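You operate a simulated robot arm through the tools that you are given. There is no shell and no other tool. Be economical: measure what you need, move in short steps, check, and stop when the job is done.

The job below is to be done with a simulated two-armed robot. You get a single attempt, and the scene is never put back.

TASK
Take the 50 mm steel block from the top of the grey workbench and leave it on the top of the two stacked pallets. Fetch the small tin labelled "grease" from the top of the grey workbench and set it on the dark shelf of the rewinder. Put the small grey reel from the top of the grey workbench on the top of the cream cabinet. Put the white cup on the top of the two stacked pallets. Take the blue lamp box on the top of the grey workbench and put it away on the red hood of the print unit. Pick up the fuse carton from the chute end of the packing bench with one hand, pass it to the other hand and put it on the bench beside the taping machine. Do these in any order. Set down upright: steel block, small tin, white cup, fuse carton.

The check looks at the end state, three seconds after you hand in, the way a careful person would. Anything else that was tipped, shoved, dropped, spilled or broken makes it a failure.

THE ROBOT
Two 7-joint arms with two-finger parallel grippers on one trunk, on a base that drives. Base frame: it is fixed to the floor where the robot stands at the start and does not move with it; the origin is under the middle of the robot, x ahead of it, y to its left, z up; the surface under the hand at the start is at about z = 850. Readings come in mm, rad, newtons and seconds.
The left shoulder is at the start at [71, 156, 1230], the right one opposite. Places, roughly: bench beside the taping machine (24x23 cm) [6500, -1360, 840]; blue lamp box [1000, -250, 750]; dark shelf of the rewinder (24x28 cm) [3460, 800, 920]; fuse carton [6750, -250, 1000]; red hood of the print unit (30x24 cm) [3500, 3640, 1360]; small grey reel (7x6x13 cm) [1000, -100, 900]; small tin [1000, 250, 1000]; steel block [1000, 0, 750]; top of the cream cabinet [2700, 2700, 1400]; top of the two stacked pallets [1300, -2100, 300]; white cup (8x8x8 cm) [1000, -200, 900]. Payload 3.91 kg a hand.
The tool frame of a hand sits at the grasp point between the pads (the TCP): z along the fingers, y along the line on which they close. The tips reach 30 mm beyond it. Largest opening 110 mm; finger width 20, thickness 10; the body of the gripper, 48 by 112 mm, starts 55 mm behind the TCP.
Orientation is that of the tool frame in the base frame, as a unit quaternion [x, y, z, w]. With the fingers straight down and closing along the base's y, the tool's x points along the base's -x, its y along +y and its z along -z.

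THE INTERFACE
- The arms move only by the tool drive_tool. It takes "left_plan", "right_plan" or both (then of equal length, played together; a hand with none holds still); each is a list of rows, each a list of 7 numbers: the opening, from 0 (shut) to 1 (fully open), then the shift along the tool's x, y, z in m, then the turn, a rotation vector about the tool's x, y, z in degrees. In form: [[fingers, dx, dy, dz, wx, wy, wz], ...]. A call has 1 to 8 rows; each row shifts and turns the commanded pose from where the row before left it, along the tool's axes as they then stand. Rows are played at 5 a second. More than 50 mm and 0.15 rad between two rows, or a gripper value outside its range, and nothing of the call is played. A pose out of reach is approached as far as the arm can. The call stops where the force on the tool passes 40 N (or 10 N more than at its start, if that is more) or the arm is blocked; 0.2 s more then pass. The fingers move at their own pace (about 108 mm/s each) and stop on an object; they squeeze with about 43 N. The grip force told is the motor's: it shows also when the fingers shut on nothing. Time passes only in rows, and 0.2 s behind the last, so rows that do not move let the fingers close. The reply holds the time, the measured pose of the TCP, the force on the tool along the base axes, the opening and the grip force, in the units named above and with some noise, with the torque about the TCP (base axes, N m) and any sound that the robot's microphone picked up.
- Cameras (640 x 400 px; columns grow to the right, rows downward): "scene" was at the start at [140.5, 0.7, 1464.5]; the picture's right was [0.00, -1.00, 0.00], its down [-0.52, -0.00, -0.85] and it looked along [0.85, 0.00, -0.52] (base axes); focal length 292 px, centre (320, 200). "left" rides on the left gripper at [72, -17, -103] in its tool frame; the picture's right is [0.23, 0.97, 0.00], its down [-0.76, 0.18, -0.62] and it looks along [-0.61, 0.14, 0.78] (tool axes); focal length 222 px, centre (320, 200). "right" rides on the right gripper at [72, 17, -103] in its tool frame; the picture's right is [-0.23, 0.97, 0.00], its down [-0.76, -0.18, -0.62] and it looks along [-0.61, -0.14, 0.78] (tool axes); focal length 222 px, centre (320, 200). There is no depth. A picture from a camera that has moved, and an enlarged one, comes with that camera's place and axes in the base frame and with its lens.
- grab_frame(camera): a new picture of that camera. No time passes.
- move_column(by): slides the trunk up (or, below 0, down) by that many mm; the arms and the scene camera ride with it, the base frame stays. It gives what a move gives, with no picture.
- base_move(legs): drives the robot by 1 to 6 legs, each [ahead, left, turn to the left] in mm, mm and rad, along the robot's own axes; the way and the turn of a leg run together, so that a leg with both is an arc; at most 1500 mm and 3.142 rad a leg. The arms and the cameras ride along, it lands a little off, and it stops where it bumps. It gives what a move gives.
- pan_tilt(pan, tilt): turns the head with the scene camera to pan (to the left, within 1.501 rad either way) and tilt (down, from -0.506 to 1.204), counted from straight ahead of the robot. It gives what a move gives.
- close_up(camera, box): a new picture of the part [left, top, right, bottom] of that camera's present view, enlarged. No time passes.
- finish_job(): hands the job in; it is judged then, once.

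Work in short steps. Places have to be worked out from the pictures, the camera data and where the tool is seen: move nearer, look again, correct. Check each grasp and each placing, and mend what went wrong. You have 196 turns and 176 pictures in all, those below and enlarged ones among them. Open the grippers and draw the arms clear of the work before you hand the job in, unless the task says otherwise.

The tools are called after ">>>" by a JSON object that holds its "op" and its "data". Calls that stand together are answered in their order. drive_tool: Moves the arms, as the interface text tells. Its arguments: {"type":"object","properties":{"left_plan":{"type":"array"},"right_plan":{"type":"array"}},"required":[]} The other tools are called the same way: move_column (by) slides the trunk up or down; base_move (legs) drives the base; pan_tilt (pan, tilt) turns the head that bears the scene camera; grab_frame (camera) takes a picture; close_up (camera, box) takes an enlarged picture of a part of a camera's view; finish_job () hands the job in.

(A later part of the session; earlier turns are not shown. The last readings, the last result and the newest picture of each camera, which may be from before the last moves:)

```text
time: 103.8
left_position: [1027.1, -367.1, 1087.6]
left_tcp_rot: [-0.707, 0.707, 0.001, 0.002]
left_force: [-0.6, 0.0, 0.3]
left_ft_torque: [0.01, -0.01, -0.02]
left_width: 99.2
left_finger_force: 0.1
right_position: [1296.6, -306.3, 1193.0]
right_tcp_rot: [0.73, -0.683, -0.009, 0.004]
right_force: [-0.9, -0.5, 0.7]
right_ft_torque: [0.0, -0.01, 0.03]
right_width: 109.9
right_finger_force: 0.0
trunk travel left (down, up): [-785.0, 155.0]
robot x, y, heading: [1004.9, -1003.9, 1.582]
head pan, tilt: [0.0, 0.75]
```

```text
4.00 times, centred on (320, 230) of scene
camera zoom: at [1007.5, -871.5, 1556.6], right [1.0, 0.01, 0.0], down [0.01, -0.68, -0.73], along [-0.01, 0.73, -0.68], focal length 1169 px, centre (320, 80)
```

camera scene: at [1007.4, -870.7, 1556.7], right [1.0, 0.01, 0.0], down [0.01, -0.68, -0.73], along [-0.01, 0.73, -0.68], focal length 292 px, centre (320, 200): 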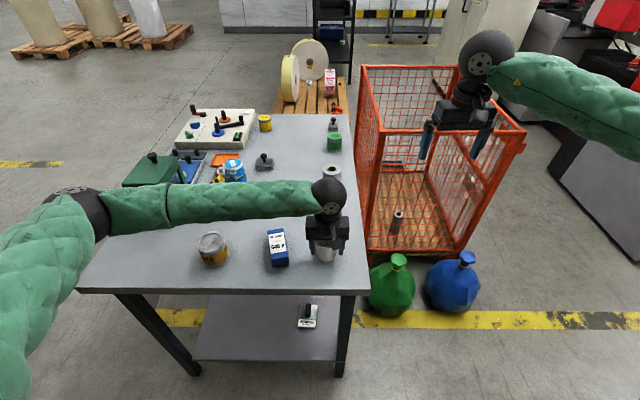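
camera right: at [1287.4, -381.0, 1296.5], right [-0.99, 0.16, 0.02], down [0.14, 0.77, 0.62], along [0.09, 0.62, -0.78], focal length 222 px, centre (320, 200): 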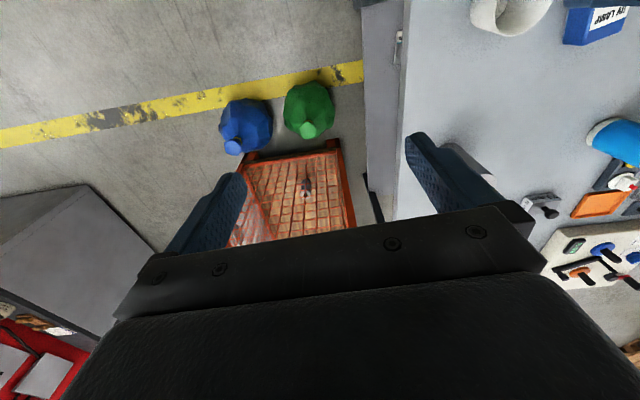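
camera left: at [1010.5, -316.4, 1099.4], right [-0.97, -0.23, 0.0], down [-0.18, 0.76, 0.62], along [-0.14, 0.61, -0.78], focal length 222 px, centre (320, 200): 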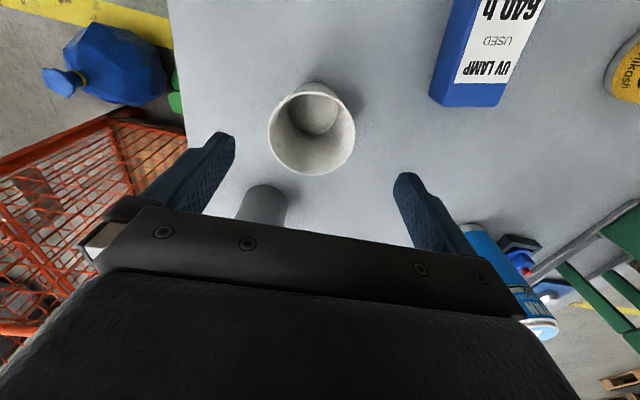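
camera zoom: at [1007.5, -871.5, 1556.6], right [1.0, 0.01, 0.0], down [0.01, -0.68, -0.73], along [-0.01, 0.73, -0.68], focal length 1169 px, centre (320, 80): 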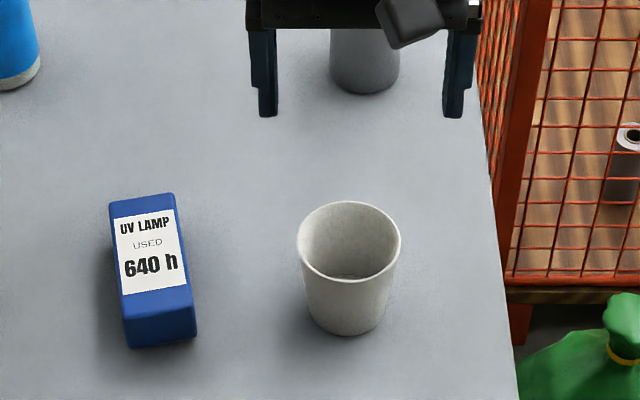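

Cup stands well at about (1023,−366). I move the left hand off to the left and the right hand over the cup.

>>> {"op": "drive_tool", "data": {"left_plan": [[0.9, 0.008, 0.04, -0.02, 0, 0, 0], [0.9, 0.008, 0.04, -0.02, 0, 0, 0], [0.9, 0.008, 0.04, -0.02, 0, 0, 0], [0.9, 0.008, 0.045, 0, 0, 0, 0], [0.9, 0.008, 0.045, 0, 0, 0, 0], [0.9, 0.008, 0.045, 0, 0, 0, 0], [0.9, 0, 0, 0, 0, 0, 0], [0.9, 0, 0, 0, 0, 0, 0]], "right_plan": [[1, 0, 0, 0, 0, 0, 1.9], [1, 0, 0, 0, 0, 0, 1.9], [1, 0.01, 0.046, 0, 0, 0, 0], [1, 0.01, 0.046, 0, 0, 0, 0], [1, 0.01, 0.046, 0, 0, 0, 0], [1, 0.01, 0.046, 0, 0, 0, 0], [1, 0.01, 0.046, 0, 0, 0, 0], [1, 0.01, 0.044, 0, 0, 0, 0]]}}

>>> {"op": "drive_tool", "data": {"right_plan": [[1, 0, 0, 0.048, 0, 0, 0], [1, 0, 0, 0.048, 0, 0, 0], [1, 0, 0, 0.048, 0, 0, 0], [1, 0, 0, 0.048, 0, 0, 0]]}}

>>> {"op": "grab_frame", "data": {"camera": "right"}}

>>> {"op": "close_up", "data": {"camera": "scene", "box": [240, 180, 400, 280]}}

```text
time: 105.6
left_position: [768.6, -414.9, 1143.1]
left_tcp_rot: [-0.707, 0.708, 0.001, 0.004]
left_force: [0.1, -0.7, -0.4]
left_ft_torque: [0.01, -0.02, -0.01]
left_width: 99.2
left_finger_force: 0.0
right_position: [1023.6, -365.0, 1200.3]
right_tcp_rot: [0.707, -0.707, -0.007, 0.003]
right_force: [0.3, 0.3, -0.3]
right_ft_torque: [0.02, -0.03, 0.0]
right_width: 109.7
right_finger_force: 0.0
trunk travel left (down, up): [-785.0, 155.0]
robot x, y, heading: [1007.9, -1004.7, 1.58]
head pan, tilt: [0.0, 0.75]
```

```text
time: 106.6
left_position: [771.6, -414.3, 1142.6]
left_tcp_rot: [0.707, -0.707, -0.001, -0.002]
left_force: [-0.3, 0.4, 0.0]
left_ft_torque: [0.0, 0.05, 0.03]
left_width: 98.8
left_finger_force: 0.1
right_position: [1021.1, -365.8, 1003.3]
right_tcp_rot: [0.707, -0.707, -0.008, 0.005]
right_force: [-0.3, -0.3, 0.4]
right_ft_torque: [-0.02, -0.03, 0.02]
right_width: 109.9
right_finger_force: 0.1
trunk travel left (down, up): [-785.0, 155.0]
robot x, y, heading: [1007.0, -1002.0, 1.575]
head pan, tilt: [0.0, 0.75]
```

```text
119 pictures are left
camera right: at [1006.9, -439.0, 1107.7], right [-0.97, 0.23, 0.02], down [0.19, 0.76, 0.62], along [0.13, 0.61, -0.78], focal length 222 px, centre (320, 200)
```

right: 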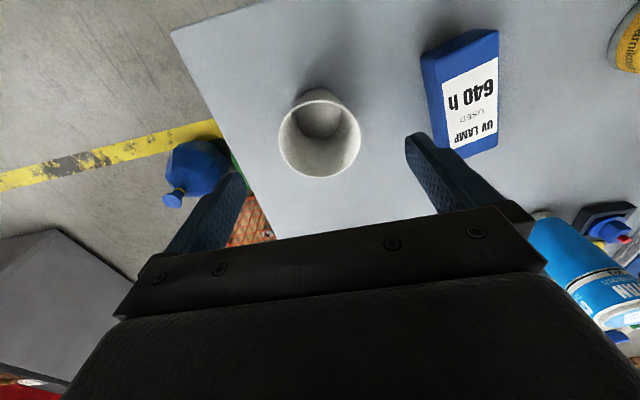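

```text
4.00 times, centred on (320, 230) of scene
camera zoom: at [1006.8, -869.7, 1556.6], right [1.0, 0.01, 0.0], down [0.01, -0.68, -0.73], along [-0.01, 0.73, -0.68], focal length 1169 px, centre (320, 80)
```

zoom: 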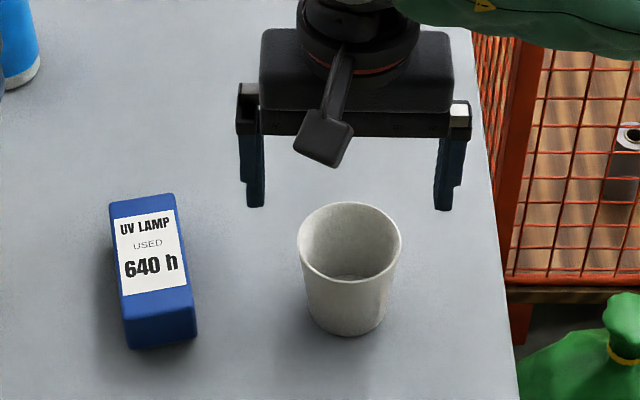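

Aligned. I descend to 897, close and lift.

>>> {"op": "drive_tool", "data": {"right_plan": [[1, 0.003, 0.001, 0.03, 1, 0, 0], [1, 0, 0, 0.038, 0, 0, 0], [1, 0, 0, 0.038, 0, 0, 0], [0.6, 0, 0, 0, 0, 0, 0], [0.5, 0, 0, 0, 0, 0, 0], [0.45, 0, 0, 0, 0, 0, 0], [0.45, 0, 0, 0, 0, 0, 0]]}}

>>> {"op": "drive_tool", "data": {"right_plan": [[0.45, 0, 0, -0.048, 0, 0, 0], [0.45, 0, 0, -0.048, 0, 0, 0], [0.45, 0, 0, -0.048, 0, 0, 0], [0.45, 0, 0, -0.048, 0, 0, 0], [0.45, 0, 0, -0.048, 0, 0, 0], [0.45, 0, 0, -0.048, 0, 0, 0]]}}

>>> {"op": "grab_frame", "data": {"camera": "scene"}}

```text
time: 108.2
left_position: [771.5, -415.7, 1143.9]
left_tcp_rot: [-0.707, 0.707, 0.002, 0.002]
left_force: [0.2, 0.2, -0.7]
left_ft_torque: [-0.02, -0.01, -0.01]
left_width: 99.0
left_finger_force: 0.1
right_position: [1019.4, -369.7, 899.2]
right_tcp_rot: [-0.707, 0.707, 0.002, 0.002]
right_force: [-0.6, -1.1, 0.4]
right_ft_torque: [0.01, 0.01, 0.0]
right_width: 67.8
right_finger_force: 43.0
trunk travel left (down, up): [-785.0, 155.0]
robot x, y, heading: [1008.1, -1002.7, 1.579]
head pan, tilt: [0.0, 0.75]
```

```text
time: 109.6
left_position: [770.0, -416.1, 1143.9]
left_tcp_rot: [0.707, -0.707, -0.001, -0.002]
left_force: [0.4, -0.1, -0.4]
left_ft_torque: [0.02, -0.05, 0.0]
left_width: 99.0
left_finger_force: 0.0
right_position: [1018.5, -369.8, 1188.2]
right_tcp_rot: [0.708, -0.706, 0.0, -0.002]
right_force: [0.2, 0.2, -0.9]
right_ft_torque: [0.03, 0.0, -0.02]
right_width: 68.0
right_finger_force: 42.8
trunk travel left (down, up): [-785.0, 155.0]
robot x, y, heading: [1006.7, -1006.8, 1.581]
head pan, tilt: [0.0, 0.75]
```

```text
117 pictures are left
camera scene: at [1006.3, -871.3, 1556.6], right [1.0, 0.01, 0.0], down [0.01, -0.68, -0.73], along [-0.01, 0.73, -0.68], focal length 292 px, centre (320, 200)
```

scene: 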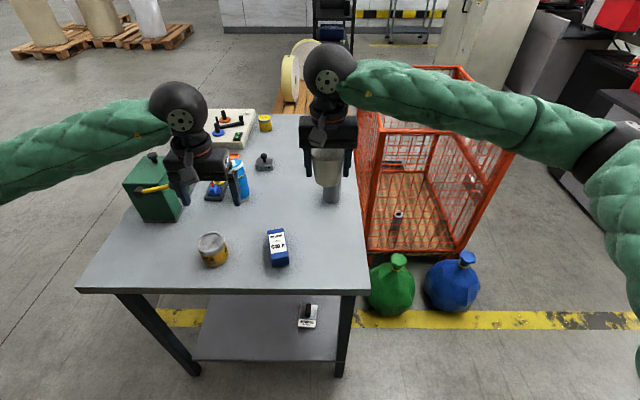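

Cup held in the right hand. Since the left hand is at the bench, I let it fetch the blue lamp box (centre ≈ (877,−340), yawed ~13°) now; right hand moves aside first.

>>> {"op": "drive_tool", "data": {"left_plan": [[1, 0, 0, 0, 0, 0, -6.5], [1, 0, 0, 0, 0, 0, -6.5], [1, 0, 0, 0, 0, 0, 0], [1, -0.016, -0.041, 0, 0, 0, 0], [1, -0.016, -0.041, 0, 0, 0, 0], [1, -0.016, -0.041, 0, 0, 0, 0]], "right_plan": [[0.45, 0.01, -0.045, 0, 0, 0, 0], [0.45, 0.01, -0.045, 0, 0, 0, 0], [0.45, 0.01, -0.045, 0, 0, 0, 0], [0.45, 0.01, -0.045, 0, 0, 0, 0], [0.45, 0, 0, 0, 0, 0, 0], [0.45, 0, 0, 0, 0, 0, 0]]}}

>>> {"op": "drive_tool", "data": {"left_plan": [[1, 0, 0, 0.045, 0, 0, 0], [1, 0, 0, 0.045, 0, 0, 0], [1, 0, 0, 0.045, 0, 0, 0], [1, 0, 0, 0.03, 0, 0, 0]]}}

>>> {"op": "grab_frame", "data": {"camera": "left"}}

>>> {"op": "close_up", "data": {"camera": "scene", "box": [200, 180, 360, 280]}}

```text
time: 111.0
left_position: [875.4, -340.0, 1143.4]
left_tcp_rot: [0.782, -0.623, -0.002, -0.001]
left_force: [-0.2, 0.9, -1.0]
left_ft_torque: [0.0, 0.05, 0.0]
left_width: 110.1
left_finger_force: 0.1
right_position: [1199.3, -406.9, 1187.5]
right_tcp_rot: [0.708, -0.706, -0.001, 0.0]
right_force: [0.1, 0.3, -1.5]
right_ft_torque: [-0.02, -0.01, 0.04]
right_width: 68.0
right_finger_force: 43.6
trunk travel left (down, up): [-785.0, 155.0]
robot x, y, heading: [1010.3, -1007.5, 1.581]
head pan, tilt: [0.0, 0.75]
```

```text
time: 112.0
left_position: [873.3, -338.9, 979.4]
left_tcp_rot: [0.783, -0.622, -0.001, -0.002]
left_force: [0.2, -0.9, 0.2]
left_ft_torque: [0.04, -0.03, -0.01]
left_width: 110.0
left_finger_force: 0.2
right_position: [1199.0, -407.2, 1187.1]
right_tcp_rot: [-0.707, 0.708, 0.001, 0.002]
right_force: [0.0, -0.3, -0.6]
right_ft_torque: [0.0, 0.01, 0.01]
right_width: 67.7
right_finger_force: 42.7
trunk travel left (down, up): [-785.0, 155.0]
robot x, y, heading: [1007.9, -1007.6, 1.577]
head pan, tilt: [0.0, 0.75]
```

```text
116 pictures are left
camera left: at [906.9, -404.8, 1082.3], right [-0.9, -0.44, 0.0], down [-0.35, 0.7, 0.63], along [-0.27, 0.56, -0.78], focal length 222 px, centre (320, 200)
```

left: 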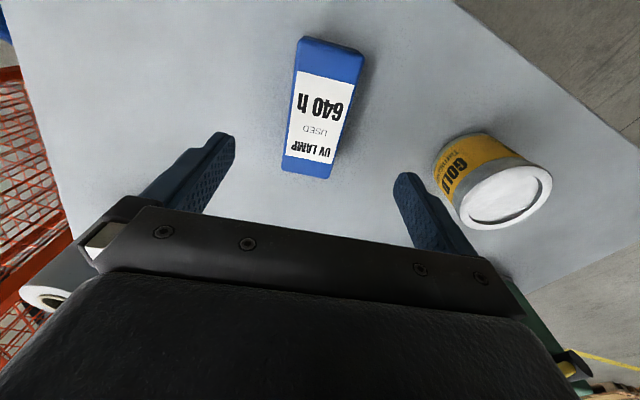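

```text
4.00 times, centred on (280, 230) of scene
camera zoom: at [1006.9, -869.9, 1556.6], right [1.0, 0.01, 0.0], down [0.01, -0.68, -0.73], along [-0.01, 0.73, -0.68], focal length 1169 px, centre (480, 80)
```

zoom: 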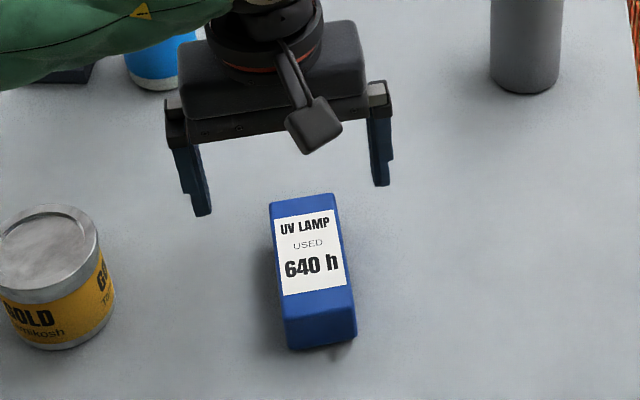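

Small correction and descend to grip the lamp box.

>>> {"op": "drive_tool", "data": {"left_plan": [[1, 0.008, -0.006, 0.03, 0, 0, 0], [1, 0, 0, 0.035, 0, 0, 0], [1, 0, 0, 0.029, 0, 0, 0], [0.3, 0, 0, 0, 0, 0, 0], [0.3, 0, 0, 0, 0, 0, 0], [0.3, 0, 0, 0, 0, 0, 0], [0.3, 0, 0, 0, 0, 0, 0]]}}

>>> {"op": "drive_tool", "data": {"left_plan": [[0.3, 0, 0, -0.045, 0, 0, 0], [0.3, 0, 0, -0.048, 0, 0, 0], [0.3, 0, 0, -0.048, 0, 0, 0], [0.3, 0, 0, -0.048, 0, 0, 0], [0.3, 0, 0, -0.048, 0, 0, 0], [0.3, 0, 0, -0.048, 0, 0, 6.5], [0.3, 0, 0, -0.048, 0, 0, 6.5]]}}

>>> {"op": "grab_frame", "data": {"camera": "scene"}}

```text
time: 113.6
left_position: [883.8, -346.5, 886.6]
left_tcp_rot: [0.783, -0.622, 0.0, -0.002]
left_force: [0.7, 0.7, 0.6]
left_ft_torque: [0.09, 0.05, -0.01]
left_width: 49.6
left_finger_force: 42.9
right_position: [1197.8, -407.2, 1186.9]
right_tcp_rot: [-0.707, 0.707, 0.002, 0.001]
right_force: [0.6, -0.2, -0.7]
right_ft_torque: [0.0, -0.01, 0.0]
right_width: 68.2
right_finger_force: 42.7
trunk travel left (down, up): [-785.0, 155.0]
robot x, y, heading: [1008.0, -1004.8, 1.582]
head pan, tilt: [0.0, 0.75]
```

```text
time: 115.2
left_position: [884.6, -348.0, 1218.6]
left_tcp_rot: [-0.706, 0.708, 0.001, 0.002]
left_force: [0.7, 0.4, -3.4]
left_ft_torque: [0.0, 0.01, -0.03]
left_width: 49.6
left_finger_force: 42.6
right_position: [1199.9, -408.8, 1187.9]
right_tcp_rot: [-0.707, 0.707, 0.003, 0.002]
right_force: [-0.1, -0.5, -0.2]
right_ft_torque: [0.0, 0.0, 0.01]
right_width: 67.8
right_finger_force: 43.3
trunk travel left (down, up): [-785.0, 155.0]
robot x, y, heading: [1008.6, -1004.4, 1.583]
head pan, tilt: [0.0, 0.75]
```

```text
114 pictures are left
camera scene: at [1007.7, -871.0, 1556.6], right [1.0, 0.01, 0.0], down [0.01, -0.68, -0.73], along [-0.01, 0.73, -0.68], focal length 292 px, centre (320, 200)
```

scene: 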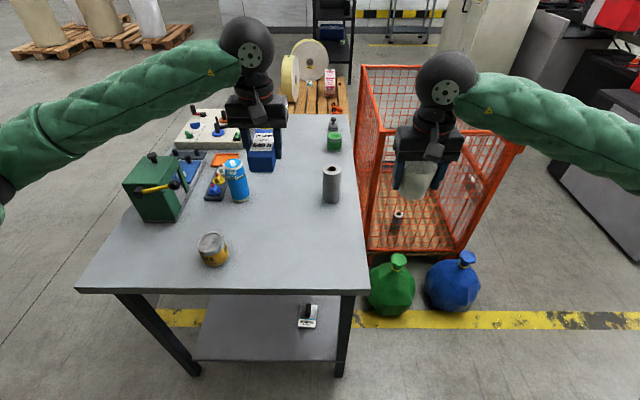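

I extend the right hand forward (to keep its elbow in), raise the column a little, then drive back to the pallet spot.

>>> {"op": "drive_tool", "data": {"right_plan": [[0.45, -0.039, 0.0253, 0, 0, 0, 0], [0.45, -0.039, 0.0253, 0, 0, 0, 0], [0.45, -0.039, 0.0253, 0, 0, 0, 0], [0.45, -0.039, 0.0253, 0, 0, 0, 0], [0.45, -0.039, 0.0253, 0, 0, 0, 0], [0.45, -0.039, 0.0253, 0, 0, 0, 0]]}}

>>> {"op": "move_column", "data": {"by": 70}}

>>> {"op": "base_move", "data": {"legs": [[0, -335, 0], [0, 0, -1.58], [0, 0, -1.31]]}}

>>> {"op": "pan_tilt", "data": {"pan": 0, "tilt": 0.7}}

>>> {"op": "grab_frame", "data": {"camera": "scene"}}

```text
time: 116.6
left_position: [882.7, -345.4, 1218.3]
left_tcp_rot: [0.707, -0.707, 0.0, -0.002]
left_force: [-0.9, 1.1, -3.4]
left_ft_torque: [0.0, 0.01, -0.01]
left_width: 49.6
left_finger_force: 42.7
right_position: [1048.7, -174.9, 1187.4]
right_tcp_rot: [-0.707, 0.707, 0.001, 0.002]
right_force: [0.1, -0.5, -0.9]
right_ft_torque: [0.0, 0.01, 0.01]
right_width: 67.8
right_finger_force: 42.8
trunk travel left (down, up): [-785.0, 155.0]
robot x, y, heading: [1009.3, -1007.4, 1.577]
head pan, tilt: [0.0, 0.75]
```

```text
time: 117.7
left_position: [883.0, -346.2, 1289.5]
left_tcp_rot: [0.708, -0.706, 0.0, -0.002]
left_force: [-0.3, 0.1, -3.0]
left_ft_torque: [-0.03, -0.02, 0.03]
left_width: 49.6
left_finger_force: 42.9
right_position: [1048.7, -175.8, 1257.5]
right_tcp_rot: [0.707, -0.707, 0.001, -0.001]
right_force: [1.0, -0.3, 0.4]
right_ft_torque: [-0.03, 0.02, -0.01]
right_width: 67.7
right_finger_force: 42.9
trunk travel left (down, up): [-855.0, 85.0]
robot x, y, heading: [1004.8, -1006.5, 1.581]
head pan, tilt: [0.0, 0.75]
```

```text
time: 127.0
left_position: [1653.9, -1599.2, 1289.4]
left_tcp_rot: [0.601, 0.799, -0.002, 0.001]
left_force: [-0.4, -0.4, -3.8]
left_ft_torque: [0.01, 0.0, -0.04]
left_width: 49.6
left_finger_force: 42.4
right_position: [1542.8, -1810.2, 1258.7]
right_tcp_rot: [0.601, 0.8, 0.0, 0.001]
right_force: [-1.0, 0.5, -0.9]
right_ft_torque: [-0.01, -0.03, -0.02]
right_width: 67.9
right_finger_force: 43.2
trunk travel left (down, up): [-855.0, 85.0]
robot x, y, heading: [1349.9, -1002.4, -1.281]
head pan, tilt: [0.0, 0.75]
```

```text
time: 127.6
left_position: [1652.8, -1600.2, 1289.5]
left_tcp_rot: [0.601, 0.799, -0.002, 0.001]
left_force: [-0.1, 0.1, -2.5]
left_ft_torque: [0.05, 0.01, -0.01]
left_width: 49.5
left_finger_force: 42.9
right_position: [1541.5, -1808.9, 1258.5]
right_tcp_rot: [0.6, 0.8, -0.001, 0.002]
right_force: [0.5, 0.3, -0.8]
right_ft_torque: [-0.01, 0.03, -0.01]
right_width: 67.8
right_finger_force: 43.1
trunk travel left (down, up): [-855.0, 85.0]
robot x, y, heading: [1352.3, -998.1, -1.276]
head pan, tilt: [0.0, 0.7]
```

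```text
113 pictures are left
camera scene: at [1389.4, -1131.8, 1630.8], right [-0.96, -0.29, 0.0], down [-0.18, 0.62, -0.76], along [0.22, -0.73, -0.64], focal length 292 px, centre (320, 200)
```

scene: 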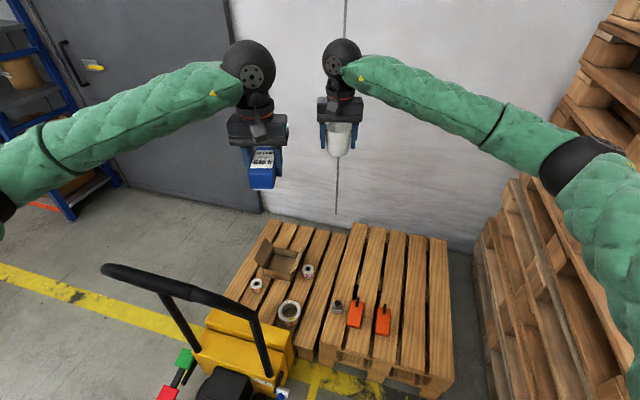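

Back in position with the block visible. I raise the left hand, position the right above (1525,−1758) and lower the column.

>>> {"op": "drive_tool", "data": {"left_plan": [[0.3, 0, 0, -0.045, 0, 0, 0], [0.3, 0, 0, -0.045, 0, 0, 0], [0.3, 0, 0, -0.045, 0, 0, 0], [0.3, 0, 0, -0.045, 0, 0, 0], [0.3, 0, 0, -0.045, 0, 0, 0], [0.3, 0, 0, -0.045, 0, 0, 0], [0.3, 0, 0, -0.03, 0, 0, 0]], "right_plan": [[0.45, 0.026, 0, 0, 0, 0, 0], [0.45, 0.027, 0, 0, 0, 0, 0], [0.45, 0, 0, 0.045, 0, 0, 0], [0.45, 0, 0, 0.045, 0, 0, 0], [0.45, 0, 0, 0.045, 0, 0, 0], [0.45, 0, 0, 0.045, 0, 0, 0], [0.45, 0, 0, 0.045, 0, 0, 0]]}}

>>> {"op": "move_column", "data": {"by": -400}}

>>> {"op": "grab_frame", "data": {"camera": "right"}}

>>> {"op": "grab_frame", "data": {"camera": "scene"}}

```text
time: 129.2
left_position: [1650.6, -1597.0, 1589.7]
left_tcp_rot: [0.601, 0.8, -0.003, 0.001]
left_force: [0.2, -0.2, -2.6]
left_ft_torque: [-0.01, 0.01, -0.01]
left_width: 49.6
left_finger_force: 42.8
right_position: [1526.4, -1759.7, 1034.0]
right_tcp_rot: [0.601, 0.799, -0.002, 0.002]
right_force: [-1.0, 0.4, -0.1]
right_ft_torque: [0.02, -0.02, -0.01]
right_width: 68.0
right_finger_force: 42.4
trunk travel left (down, up): [-855.0, 85.0]
robot x, y, heading: [1349.2, -1004.9, -1.281]
head pan, tilt: [0.0, 0.7]
```

```text
time: 133.0
left_position: [1653.7, -1596.2, 1189.8]
left_tcp_rot: [0.601, 0.799, -0.003, 0.001]
left_force: [-0.4, 1.3, -2.8]
left_ft_torque: [0.0, -0.04, 0.02]
left_width: 49.7
left_finger_force: 43.1
right_position: [1526.9, -1759.7, 633.7]
right_tcp_rot: [0.6, 0.8, -0.001, 0.002]
right_force: [-0.1, -0.2, -0.7]
right_ft_torque: [-0.01, 0.02, 0.03]
right_width: 67.8
right_finger_force: 43.0
trunk travel left (down, up): [-455.0, 485.0]
robot x, y, heading: [1351.3, -1005.6, -1.281]
head pan, tilt: [0.0, 0.7]
```

```text
112 pictures are left
camera right: at [1523.3, -1685.0, 737.1], right [1.0, 0.05, 0.0], down [0.04, -0.78, 0.63], along [0.03, -0.63, -0.78], focal length 222 px, centre (320, 200)
```

right: 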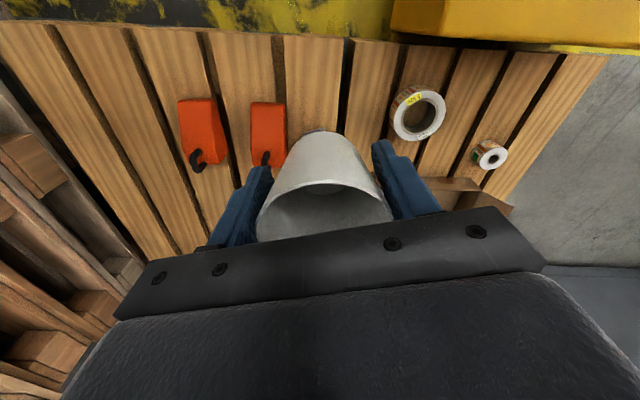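

```text
111 pictures are left
camera scene: at [1389.4, -1131.3, 1230.9], right [-0.96, -0.29, 0.0], down [-0.18, 0.62, -0.76], along [0.22, -0.73, -0.64], focal length 292 px, centre (320, 200)
```

scene: 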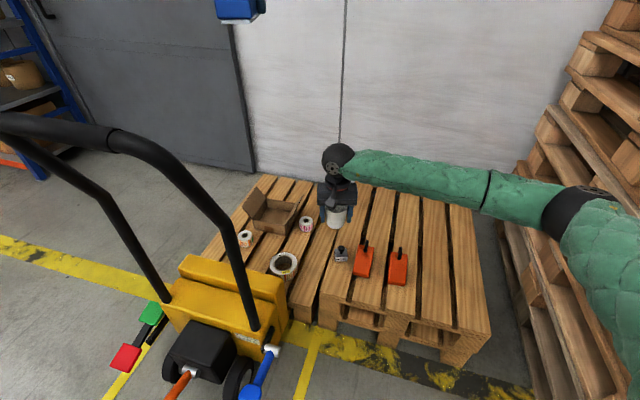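

On track. I descend to just above the board.

>>> {"op": "drive_tool", "data": {"right_plan": [[0.45, 0, 0, 0.045, 0, 0, 0], [0.45, 0, 0, 0.045, 0, 0, 0], [0.45, 0, 0, 0.045, 0, 0, 0], [0.45, 0, 0, 0.045, 0, 0, 0], [0.45, 0, 0, 0.045, 0, 0, 0], [0.45, 0, 0, 0.045, 0, 0, 0]]}}

>>> {"op": "grab_frame", "data": {"camera": "right"}}

>>> {"op": "close_up", "data": {"camera": "scene", "box": [260, 170, 420, 330]}}

```text
time: 134.4
left_position: [1652.8, -1598.7, 1189.7]
left_tcp_rot: [0.601, 0.799, -0.002, 0.001]
left_force: [0.3, 0.4, -3.1]
left_ft_torque: [0.0, -0.01, -0.02]
left_width: 49.6
left_finger_force: 43.0
right_position: [1525.7, -1758.7, 363.0]
right_tcp_rot: [0.6, 0.8, -0.001, 0.001]
right_force: [0.4, 0.2, 0.5]
right_ft_torque: [0.01, -0.05, 0.02]
right_width: 68.1
right_finger_force: 43.6
trunk travel left (down, up): [-455.0, 485.0]
robot x, y, heading: [1348.1, -1004.6, -1.281]
head pan, tilt: [0.0, 0.7]
```

```text
110 pictures are left
camera right: at [1521.9, -1685.6, 466.4], right [1.0, 0.05, 0.0], down [0.04, -0.78, 0.63], along [0.03, -0.63, -0.78], focal length 222 px, centre (320, 200)
```

right: 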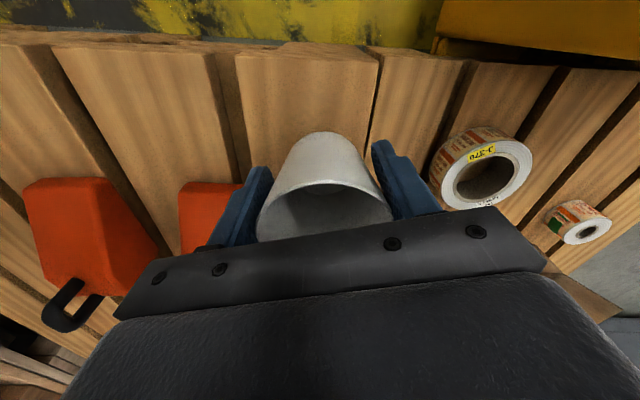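

```text
2.50 times, centred on (340, 250) of scene
camera zoom: at [1389.5, -1131.8, 1230.9], right [-0.96, -0.29, 0.0], down [-0.18, 0.62, -0.76], along [0.22, -0.73, -0.65], focal length 731 px, centre (270, 75)
```

zoom: 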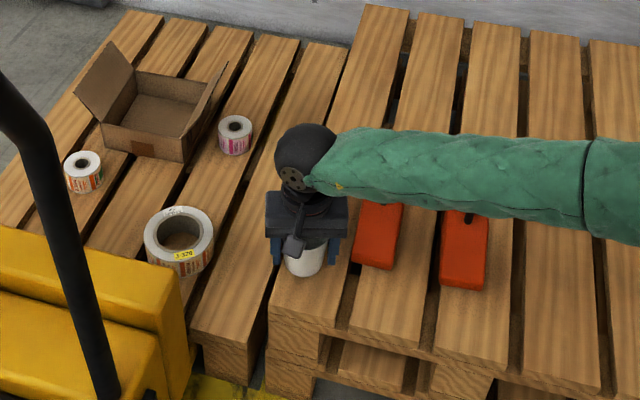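

Clear of the orange item and fully on the board. I nudge 4 mm towards the edge and lower to contact.

>>> {"op": "drive_tool", "data": {"right_plan": [[0.45, 0.004, -0.003, 0.01, 0, 0, 0], [0.45, 0, 0, 0.006, 0, 0, 0], [0.45, 0, 0, 0.004, 0, 0, 0], [0.45, 0, 0, 0.003, 0, 0, 0], [0.45, 0, 0, 0.003, 0, 0, 0]]}}

```text
time: 135.6
left_position: [1652.3, -1597.6, 1190.0]
left_tcp_rot: [0.601, 0.799, -0.003, 0.001]
left_force: [-0.3, -0.3, -2.9]
left_ft_torque: [0.02, -0.02, 0.01]
left_width: 49.6
left_finger_force: 43.2
right_position: [1523.3, -1757.1, 337.7]
right_tcp_rot: [0.601, 0.799, -0.002, 0.002]
right_force: [-0.6, 0.8, 7.5]
right_ft_torque: [-0.06, -0.05, -0.02]
right_width: 68.0
right_finger_force: 43.2
trunk travel left (down, up): [-455.0, 485.0]
robot x, y, heading: [1352.9, -1000.1, -1.277]
head pan, tilt: [0.0, 0.7]
```

Contact felt at 337.7 as predicted. I release with limited opening and rise.

>>> {"op": "drive_tool", "data": {"right_plan": [[0.68, 0, 0, 0, 0, 0, 0], [0.72, 0, 0, 0, 0, 0, 0], [0.72, 0, 0, -0.02, 0, 0, 0], [0.72, 0, 0, -0.03, 0, 0, 0], [0.72, 0, 0, -0.045, 0, 0, 0], [0.72, 0, 0, -0.045, 0, 0, 0], [0.72, 0, 0, -0.045, 0, 0, 0], [0.72, 0, 0, -0.045, 0, 0, 0]]}}

>>> {"op": "grab_frame", "data": {"camera": "right"}}

>>> {"op": "close_up", "data": {"camera": "scene", "box": [260, 170, 420, 330]}}

```text
time: 137.4
left_position: [1652.2, -1597.3, 1190.1]
left_tcp_rot: [0.601, 0.799, -0.002, 0.001]
left_force: [0.1, 0.1, -3.0]
left_ft_torque: [-0.02, 0.01, 0.03]
left_width: 49.8
left_finger_force: 42.7
right_position: [1524.9, -1757.7, 566.4]
right_tcp_rot: [0.6, 0.8, -0.002, 0.002]
right_force: [-0.1, -0.5, 0.6]
right_ft_torque: [0.01, -0.03, 0.0]
right_width: 79.1
right_finger_force: 0.1
trunk travel left (down, up): [-455.0, 485.0]
robot x, y, heading: [1351.6, -1003.5, -1.278]
head pan, tilt: [0.0, 0.7]
```

```text
108 pictures are left
camera right: at [1519.7, -1682.7, 670.0], right [1.0, 0.05, 0.0], down [0.04, -0.78, 0.63], along [0.03, -0.63, -0.78], focal length 222 px, centre (320, 200)
```

right: 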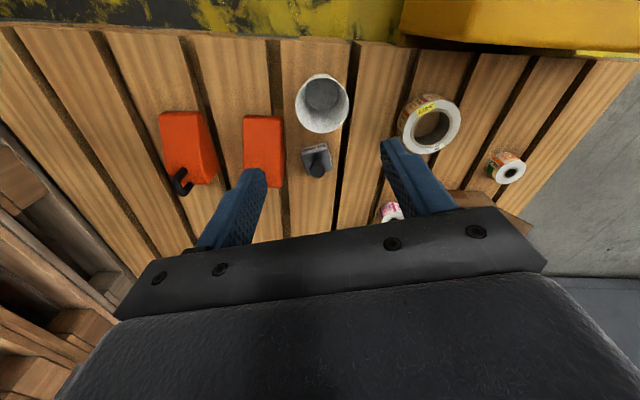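

```text
2.50 times, centred on (340, 250) of scene
camera zoom: at [1389.5, -1130.8, 1230.9], right [-0.96, -0.29, 0.0], down [-0.18, 0.62, -0.76], along [0.22, -0.73, -0.64], focal length 731 px, centre (270, 75)
```

zoom: 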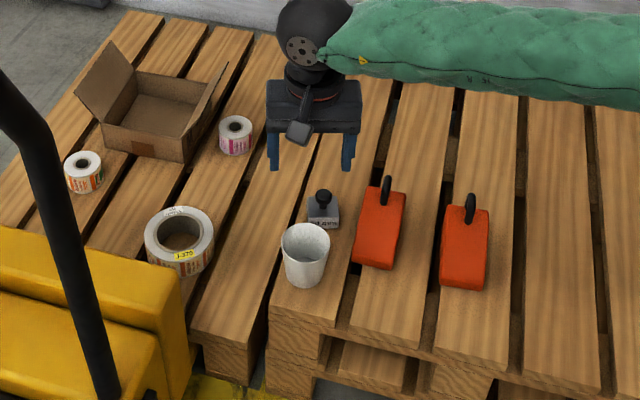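

Cup and block both stand on the board. I raise up and return to the bench for the grey reel.

>>> {"op": "drive_tool", "data": {"right_plan": [[0.72, 0, 0, -0.048, 0, 0, 0], [0.72, 0, 0, -0.048, 0, 0, 0], [0.72, 0, 0, -0.048, 0, 0, 0], [0.72, 0, 0, -0.048, 0, 0, 0], [0.72, 0, 0, -0.048, 0, 0, 0], [0.72, 0, 0, -0.048, 0, 0, 0]]}}

>>> {"op": "move_column", "data": {"by": 360}}

>>> {"op": "drive_tool", "data": {"left_plan": [[0.3, 0, 0, 0.045, 0, 0, 0], [0.3, 0, 0, 0.045, 0, 0, 0], [0.3, 0, 0, 0.045, 0, 0, 0], [0.3, 0, 0, 0.045, 0, 0, 0], [0.3, 0, 0, 0.045, 0, 0, 0]]}}

>>> {"op": "base_move", "data": {"legs": [[0, 0, 1.278], [0, 0, 1.571], [0, 350, 0], [90, 0, 0]]}}

>>> {"op": "pan_tilt", "data": {"pan": 0, "tilt": 0.75}}

>>> {"op": "grab_frame", "data": {"camera": "scene"}}

>>> {"op": "grab_frame", "data": {"camera": "right"}}

```text
time: 138.8
left_position: [1652.9, -1597.9, 1189.8]
left_tcp_rot: [0.601, 0.799, -0.003, 0.002]
left_force: [-0.4, 0.0, -2.8]
left_ft_torque: [0.0, 0.02, 0.03]
left_width: 49.8
left_finger_force: 43.2
right_position: [1520.8, -1753.0, 854.0]
right_tcp_rot: [0.6, 0.8, -0.001, 0.002]
right_force: [-0.2, -0.1, -0.1]
right_ft_torque: [0.0, -0.01, -0.02]
right_width: 79.1
right_finger_force: 0.1
trunk travel left (down, up): [-455.0, 485.0]
robot x, y, heading: [1353.6, -1000.8, -1.275]
head pan, tilt: [0.0, 0.7]
```

```text
time: 142.3
left_position: [1653.3, -1598.3, 1549.8]
left_tcp_rot: [0.601, 0.799, -0.002, 0.001]
left_force: [0.4, -0.3, -2.7]
left_ft_torque: [0.0, -0.05, 0.02]
left_width: 49.9
left_finger_force: 43.3
right_position: [1521.5, -1753.9, 1212.5]
right_tcp_rot: [0.6, 0.8, -0.002, 0.002]
right_force: [-0.3, -0.1, -0.4]
right_ft_torque: [-0.01, -0.01, 0.02]
right_width: 79.1
right_finger_force: 0.0
trunk travel left (down, up): [-815.0, 125.0]
robot x, y, heading: [1349.6, -1001.4, -1.275]
head pan, tilt: [0.0, 0.7]
```

```text
time: 143.5
left_position: [1651.7, -1601.4, 1324.3]
left_tcp_rot: [0.601, 0.799, -0.002, 0.001]
left_force: [-0.1, -0.6, -2.9]
left_ft_torque: [0.0, 0.0, -0.01]
left_width: 49.7
left_finger_force: 42.8
right_position: [1522.4, -1753.5, 1213.7]
right_tcp_rot: [0.6, 0.8, -0.002, 0.001]
right_force: [-0.5, -0.1, -0.3]
right_ft_torque: [0.02, 0.02, 0.01]
right_width: 79.5
right_finger_force: 0.1
trunk travel left (down, up): [-815.0, 125.0]
robot x, y, heading: [1353.6, -1002.3, -1.277]
head pan, tilt: [0.0, 0.7]
```

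```text
time: 153.5
left_position: [894.3, -245.9, 1326.1]
left_tcp_rot: [-0.698, 0.716, 0.002, 0.003]
left_force: [-0.4, -0.2, -3.9]
left_ft_torque: [0.01, -0.02, 0.03]
left_width: 49.4
left_finger_force: 42.7
right_position: [1066.3, -140.4, 1215.5]
right_tcp_rot: [-0.699, 0.715, 0.002, 0.004]
right_force: [0.2, 0.0, 0.7]
right_ft_torque: [0.05, 0.0, -0.02]
right_width: 79.2
right_finger_force: 0.0
trunk travel left (down, up): [-815.0, 125.0]
robot x, y, heading: [1002.1, -908.5, 1.554]
head pan, tilt: [0.0, 0.7]
```

```text
time: 154.1
left_position: [895.5, -243.9, 1326.0]
left_tcp_rot: [-0.697, 0.717, 0.001, 0.002]
left_force: [0.6, 0.2, -3.9]
left_ft_torque: [-0.07, -0.02, 0.03]
left_width: 49.3
left_finger_force: 43.0
right_position: [1067.8, -137.8, 1212.2]
right_tcp_rot: [-0.699, 0.716, 0.002, 0.002]
right_force: [-0.7, -0.1, 0.3]
right_ft_torque: [-0.02, -0.02, 0.0]
right_width: 79.4
right_finger_force: 0.0
trunk travel left (down, up): [-815.0, 125.0]
robot x, y, heading: [1000.5, -909.1, 1.56]
head pan, tilt: [0.0, 0.75]
```

```text
106 pictures are left
camera scene: at [1003.1, -771.4, 1586.5], right [1.0, -0.02, 0.0], down [-0.01, -0.68, -0.73], along [0.01, 0.73, -0.68], focal length 292 px, centre (320, 200)
```

scene: 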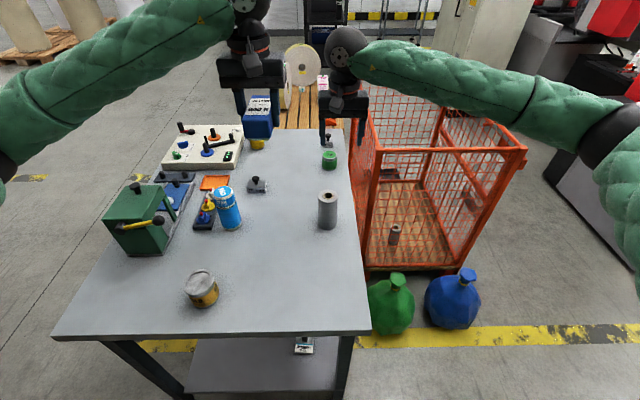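

```text
105 pictures are left
camera right: at [1047.8, -211.4, 1316.1], right [-0.97, 0.25, 0.0], down [0.2, 0.75, 0.63], along [0.16, 0.61, -0.78], focal length 222 px, centre (320, 200)
```

right: 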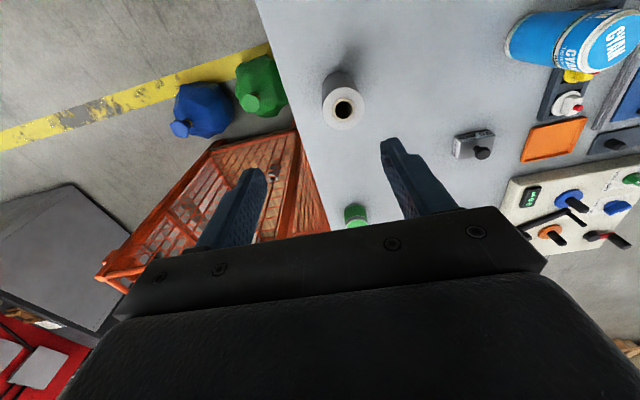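

Reel located at (1040,−104). I move the right hand over it and partway down.

>>> {"op": "drive_tool", "data": {"right_plan": [[1, -0.017, 0.015, 0, 0, 0, 0], [1, -0.017, 0.014, 0, 0, 0, 0], [1, 0, 0, 0.045, 0, 0, 0], [1, 0, 0, 0.045, 0, 0, 0], [1, 0, 0, 0.045, 0, 0, 0], [1, 0, 0, 0.03, 0, 0, 0]]}}

>>> {"op": "grab_frame", "data": {"camera": "right"}}

>>> {"op": "close_up", "data": {"camera": "scene", "box": [250, 120, 410, 240]}}

```text
time: 155.5
left_position: [896.4, -245.5, 1324.9]
left_tcp_rot: [-0.698, 0.716, 0.001, 0.002]
left_force: [0.6, -0.6, -3.1]
left_ft_torque: [-0.02, 0.01, 0.0]
left_width: 49.5
left_finger_force: 42.9
right_position: [1040.3, -103.5, 1048.1]
right_tcp_rot: [-0.698, 0.716, 0.002, 0.002]
right_force: [0.0, 0.4, -0.7]
right_ft_torque: [-0.01, -0.01, -0.01]
right_width: 110.1
right_finger_force: 0.1
trunk travel left (down, up): [-815.0, 125.0]
robot x, y, heading: [999.3, -905.5, 1.553]
head pan, tilt: [0.0, 0.75]
```

```text
104 pictures are left
camera right: at [1021.8, -176.4, 1151.4], right [-0.97, 0.25, 0.0], down [0.2, 0.75, 0.63], along [0.16, 0.61, -0.78], focal length 222 px, centre (320, 200)
```

right: 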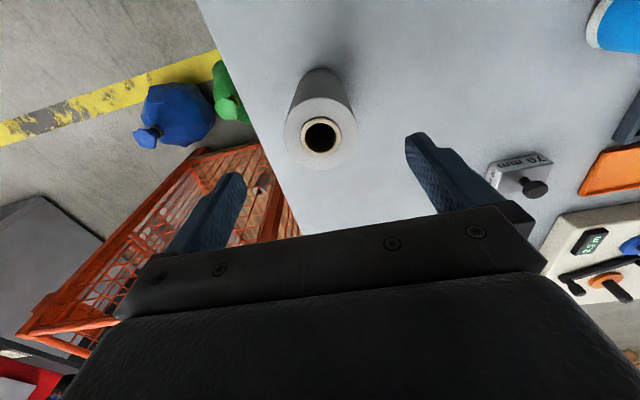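

```text
3.33 times, centred on (330, 180) of scene
camera zoom: at [1003.9, -772.2, 1586.6], right [1.0, -0.02, 0.0], down [-0.01, -0.68, -0.73], along [0.01, 0.73, -0.68], focal length 974 px, centre (287, 267)
```

zoom: 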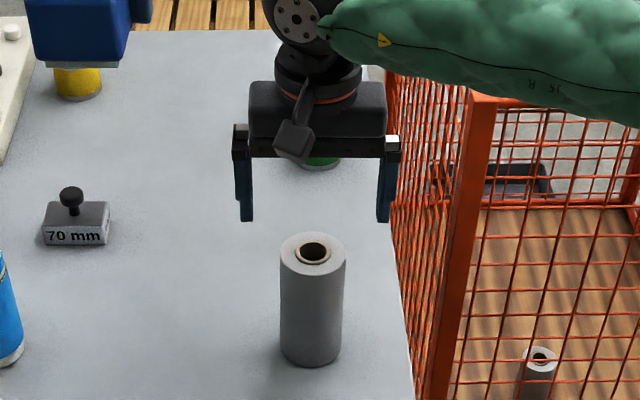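

Aligned to within 4 mm; I descend to z≈938, grip and lift.

>>> {"op": "drive_tool", "data": {"right_plan": [[1, 0.004, 0, 0.035, 0, 0, 0], [1, 0, 0, 0.04, 0, 0, 0], [1, 0, 0, 0.035, 0, 0, 0], [0.5, 0, 0, 0, 0, 0, 0], [0.4, 0, 0, 0, 0, 0, 0], [0.4, 0, 0, 0, 0, 0, 0], [0.4, 0, 0, 0, 0, 0, 0]]}}

>>> {"op": "drive_tool", "data": {"right_plan": [[0.4, 0, 0, -0.048, 0, 0, 0], [0.4, 0, 0, -0.048, 0, 0, 0], [0.4, 0, 0, -0.048, 0, 0, 0], [0.4, 0, 0, -0.048, 0, 0, 0], [0.4, 0, 0, -0.048, 0, 0, 0], [0.4, 0, 0, -0.048, 0, 0, 0]]}}

>>> {"op": "pan_tilt", "data": {"pan": -0.7, "tilt": 0.4}}

>>> {"op": "grab_frame", "data": {"camera": "scene"}}

```text
time: 157.1
left_position: [897.0, -244.5, 1325.2]
left_tcp_rot: [-0.698, 0.716, 0.001, 0.002]
left_force: [-0.6, -0.7, -3.3]
left_ft_torque: [-0.04, -0.02, -0.02]
left_width: 49.6
left_finger_force: 42.9
right_position: [1040.2, -107.3, 939.8]
right_tcp_rot: [-0.697, 0.717, 0.001, 0.001]
right_force: [-0.7, 0.3, 0.1]
right_ft_torque: [0.0, 0.03, -0.01]
right_width: 61.3
right_finger_force: 42.8
trunk travel left (down, up): [-815.0, 125.0]
robot x, y, heading: [1006.3, -906.3, 1.554]
head pan, tilt: [0.0, 0.75]
```

```text
time: 158.5
left_position: [896.7, -246.0, 1325.1]
left_tcp_rot: [-0.697, 0.717, 0.001, 0.002]
left_force: [0.5, -0.6, -3.0]
left_ft_torque: [-0.02, 0.0, 0.0]
left_width: 49.5
left_finger_force: 42.9
right_position: [1038.6, -107.3, 1228.4]
right_tcp_rot: [-0.698, 0.716, 0.002, 0.001]
right_force: [-0.3, -0.1, -2.2]
right_ft_torque: [-0.03, 0.0, 0.01]
right_width: 61.3
right_finger_force: 42.7
trunk travel left (down, up): [-815.0, 125.0]
robot x, y, heading: [998.6, -905.5, 1.555]
head pan, tilt: [0.0, 0.75]
```

```text
time: 159.6
left_position: [896.4, -243.9, 1325.7]
left_tcp_rot: [-0.697, 0.717, 0.0, 0.003]
left_force: [-0.1, -0.7, -3.1]
left_ft_torque: [-0.03, 0.04, -0.01]
left_width: 49.6
left_finger_force: 43.4
right_position: [1040.0, -107.6, 1226.6]
right_tcp_rot: [-0.698, 0.716, 0.001, 0.002]
right_force: [0.9, -0.1, -1.7]
right_ft_torque: [-0.01, 0.0, 0.0]
right_width: 61.2
right_finger_force: 43.0
trunk travel left (down, up): [-815.0, 125.0]
robot x, y, heading: [1003.7, -909.6, 1.549]
head pan, tilt: [-0.7, 0.4]
```

```text
102 pictures are left
camera scene: at [1062.8, -785.5, 1617.7], right [0.75, -0.66, 0.0], down [-0.26, -0.29, -0.92], along [0.6, 0.69, -0.39], focal length 292 px, centre (320, 200)
```

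scene: 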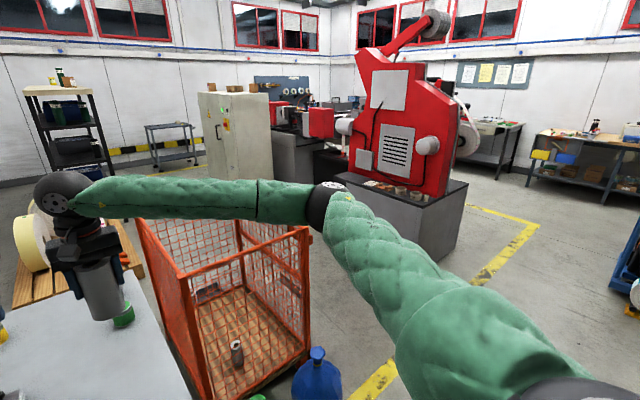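

Reel held (61 mm). I drive right to x≈2450, then ahead to y≈900, through the free corridor between cage and rewinder.

>>> {"op": "base_move", "data": {"legs": [[0, -1450, 0.02], [1500, 0, 0], [300, 0, 0]]}}

>>> {"op": "pan_tilt", "data": {"pan": 0, "tilt": 0.3}}

>>> {"op": "grab_frame", "data": {"camera": "scene"}}

>>> {"op": "pan_tilt", "data": {"pan": -1.1, "tilt": 0.4}}

>>> {"op": "grab_frame", "data": {"camera": "scene"}}

```text
time: 163.6
left_position: [1658.3, -248.8, 1328.1]
left_tcp_rot: [-0.676, 0.737, 0.002, 0.002]
left_force: [0.2, 0.2, -1.7]
left_ft_torque: [0.0, 0.0, 0.0]
left_width: 49.7
left_finger_force: 43.4
right_position: [1810.0, -120.9, 1229.5]
right_tcp_rot: [-0.675, 0.737, 0.003, 0.002]
right_force: [0.4, -0.1, -0.6]
right_ft_torque: [0.03, 0.0, -0.01]
right_width: 61.5
right_finger_force: 43.2
trunk travel left (down, up): [-815.0, 125.0]
robot x, y, heading: [1721.5, -915.4, 1.49]
head pan, tilt: [-0.7, 0.4]
stopped in leg 1: the robot was blocked; the commanded pose is now the measured one
```

```text
time: 164.7
left_position: [1654.6, -246.2, 1326.2]
left_tcp_rot: [-0.675, 0.738, 0.002, 0.003]
left_force: [-0.3, 0.8, -3.4]
left_ft_torque: [0.02, -0.02, -0.02]
left_width: 49.8
left_finger_force: 43.1
right_position: [1805.6, -119.5, 1228.2]
right_tcp_rot: [-0.676, 0.737, 0.002, 0.002]
right_force: [-0.1, 0.3, -1.9]
right_ft_torque: [0.0, 0.02, 0.01]
right_width: 61.2
right_finger_force: 43.1
trunk travel left (down, up): [-815.0, 125.0]
robot x, y, heading: [1718.9, -913.7, 1.495]
head pan, tilt: [0.0, 0.3]
```

```text
101 pictures are left
camera scene: at [1730.4, -769.2, 1627.1], right [1.0, -0.08, 0.0], down [-0.02, -0.29, -0.96], along [0.08, 0.95, -0.3], focal length 292 px, centre (320, 200)
```

scene: 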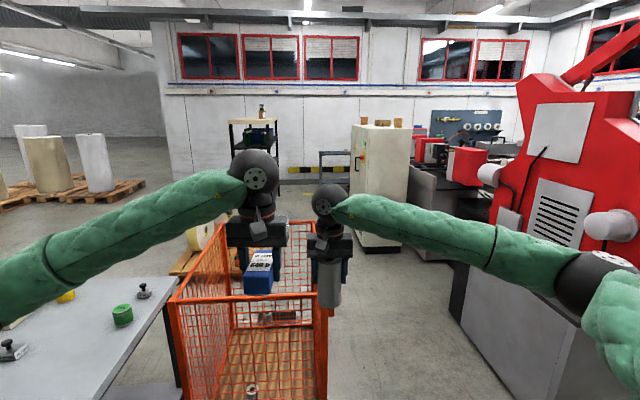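

```text
time: 166.0
left_position: [1656.4, -243.6, 1326.1]
left_tcp_rot: [-0.676, 0.737, 0.0, 0.001]
left_force: [-0.4, 0.0, -2.5]
left_ft_torque: [-0.01, 0.06, -0.01]
left_width: 49.9
left_finger_force: 43.6
right_position: [1807.4, -115.9, 1226.5]
right_tcp_rot: [-0.676, 0.737, 0.002, 0.002]
right_force: [-0.5, 0.3, -3.0]
right_ft_torque: [0.01, 0.01, 0.01]
right_width: 61.1
right_finger_force: 43.1
trunk travel left (down, up): [-815.0, 125.0]
robot x, y, heading: [1721.2, -912.7, 1.495]
head pan, tilt: [-1.1, 0.4]
```

```text
100 pictures are left
camera scene: at [1810.1, -825.0, 1617.7], right [0.38, -0.92, 0.0], down [-0.36, -0.15, -0.92], along [0.85, 0.35, -0.39], focal length 292 px, centre (320, 200)
```

scene: 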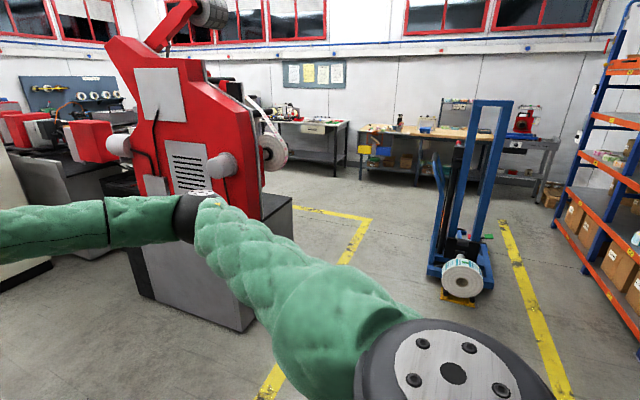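

The base was blocked at the right rear, probably the truck's lever. I ease left, then forward, and check the truck.

>>> {"op": "base_move", "data": {"legs": [[0, 30, 0], [350, 0, 0.07]]}}

>>> {"op": "pan_tilt", "data": {"pan": -1.5, "tilt": 0.9}}

>>> {"op": "grab_frame", "data": {"camera": "scene"}}

```text
time: 168.7
left_position: [1597.1, 99.4, 1326.4]
left_tcp_rot: [-0.7, 0.714, 0.001, 0.003]
left_force: [0.2, 1.0, -2.6]
left_ft_torque: [-0.01, 0.01, -0.04]
left_width: 49.7
left_finger_force: 42.6
right_position: [1740.8, 238.1, 1228.6]
right_tcp_rot: [-0.7, 0.714, 0.002, 0.002]
right_force: [0.1, 0.2, -2.1]
right_ft_torque: [0.02, 0.01, -0.02]
right_width: 61.1
right_finger_force: 43.2
trunk travel left (down, up): [-815.0, 125.0]
robot x, y, heading: [1708.3, -562.4, 1.56]
head pan, tilt: [-1.1, 0.4]
```

```text
time: 169.7
left_position: [1596.9, 99.0, 1325.8]
left_tcp_rot: [-0.7, 0.714, 0.001, 0.002]
left_force: [-0.6, -0.1, -2.8]
left_ft_torque: [-0.01, 0.0, -0.02]
left_width: 49.8
left_finger_force: 43.4
right_position: [1740.1, 238.0, 1227.3]
right_tcp_rot: [-0.7, 0.714, 0.001, 0.003]
right_force: [-0.1, -0.4, -2.2]
right_ft_torque: [0.01, 0.03, 0.0]
right_width: 61.4
right_finger_force: 43.1
trunk travel left (down, up): [-815.0, 125.0]
robot x, y, heading: [1707.0, -561.2, 1.561]
head pan, tilt: [-1.499, 0.901]
```

```text
99 pictures are left
camera scene: at [1782.6, -506.4, 1574.8], right [0.06, -1.0, 0.0], down [-0.78, -0.05, -0.62], along [0.62, 0.04, -0.78], focal length 292 px, centre (320, 200)
```

scene: 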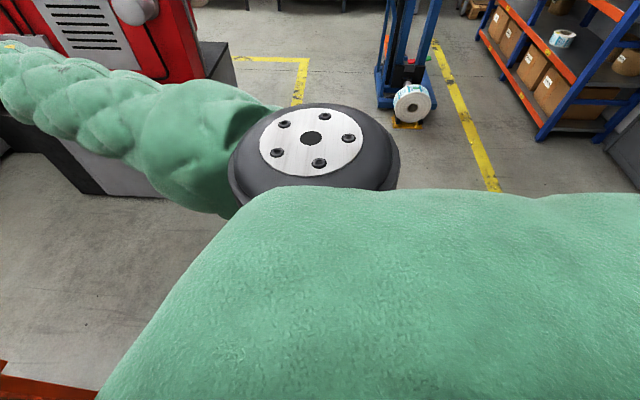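

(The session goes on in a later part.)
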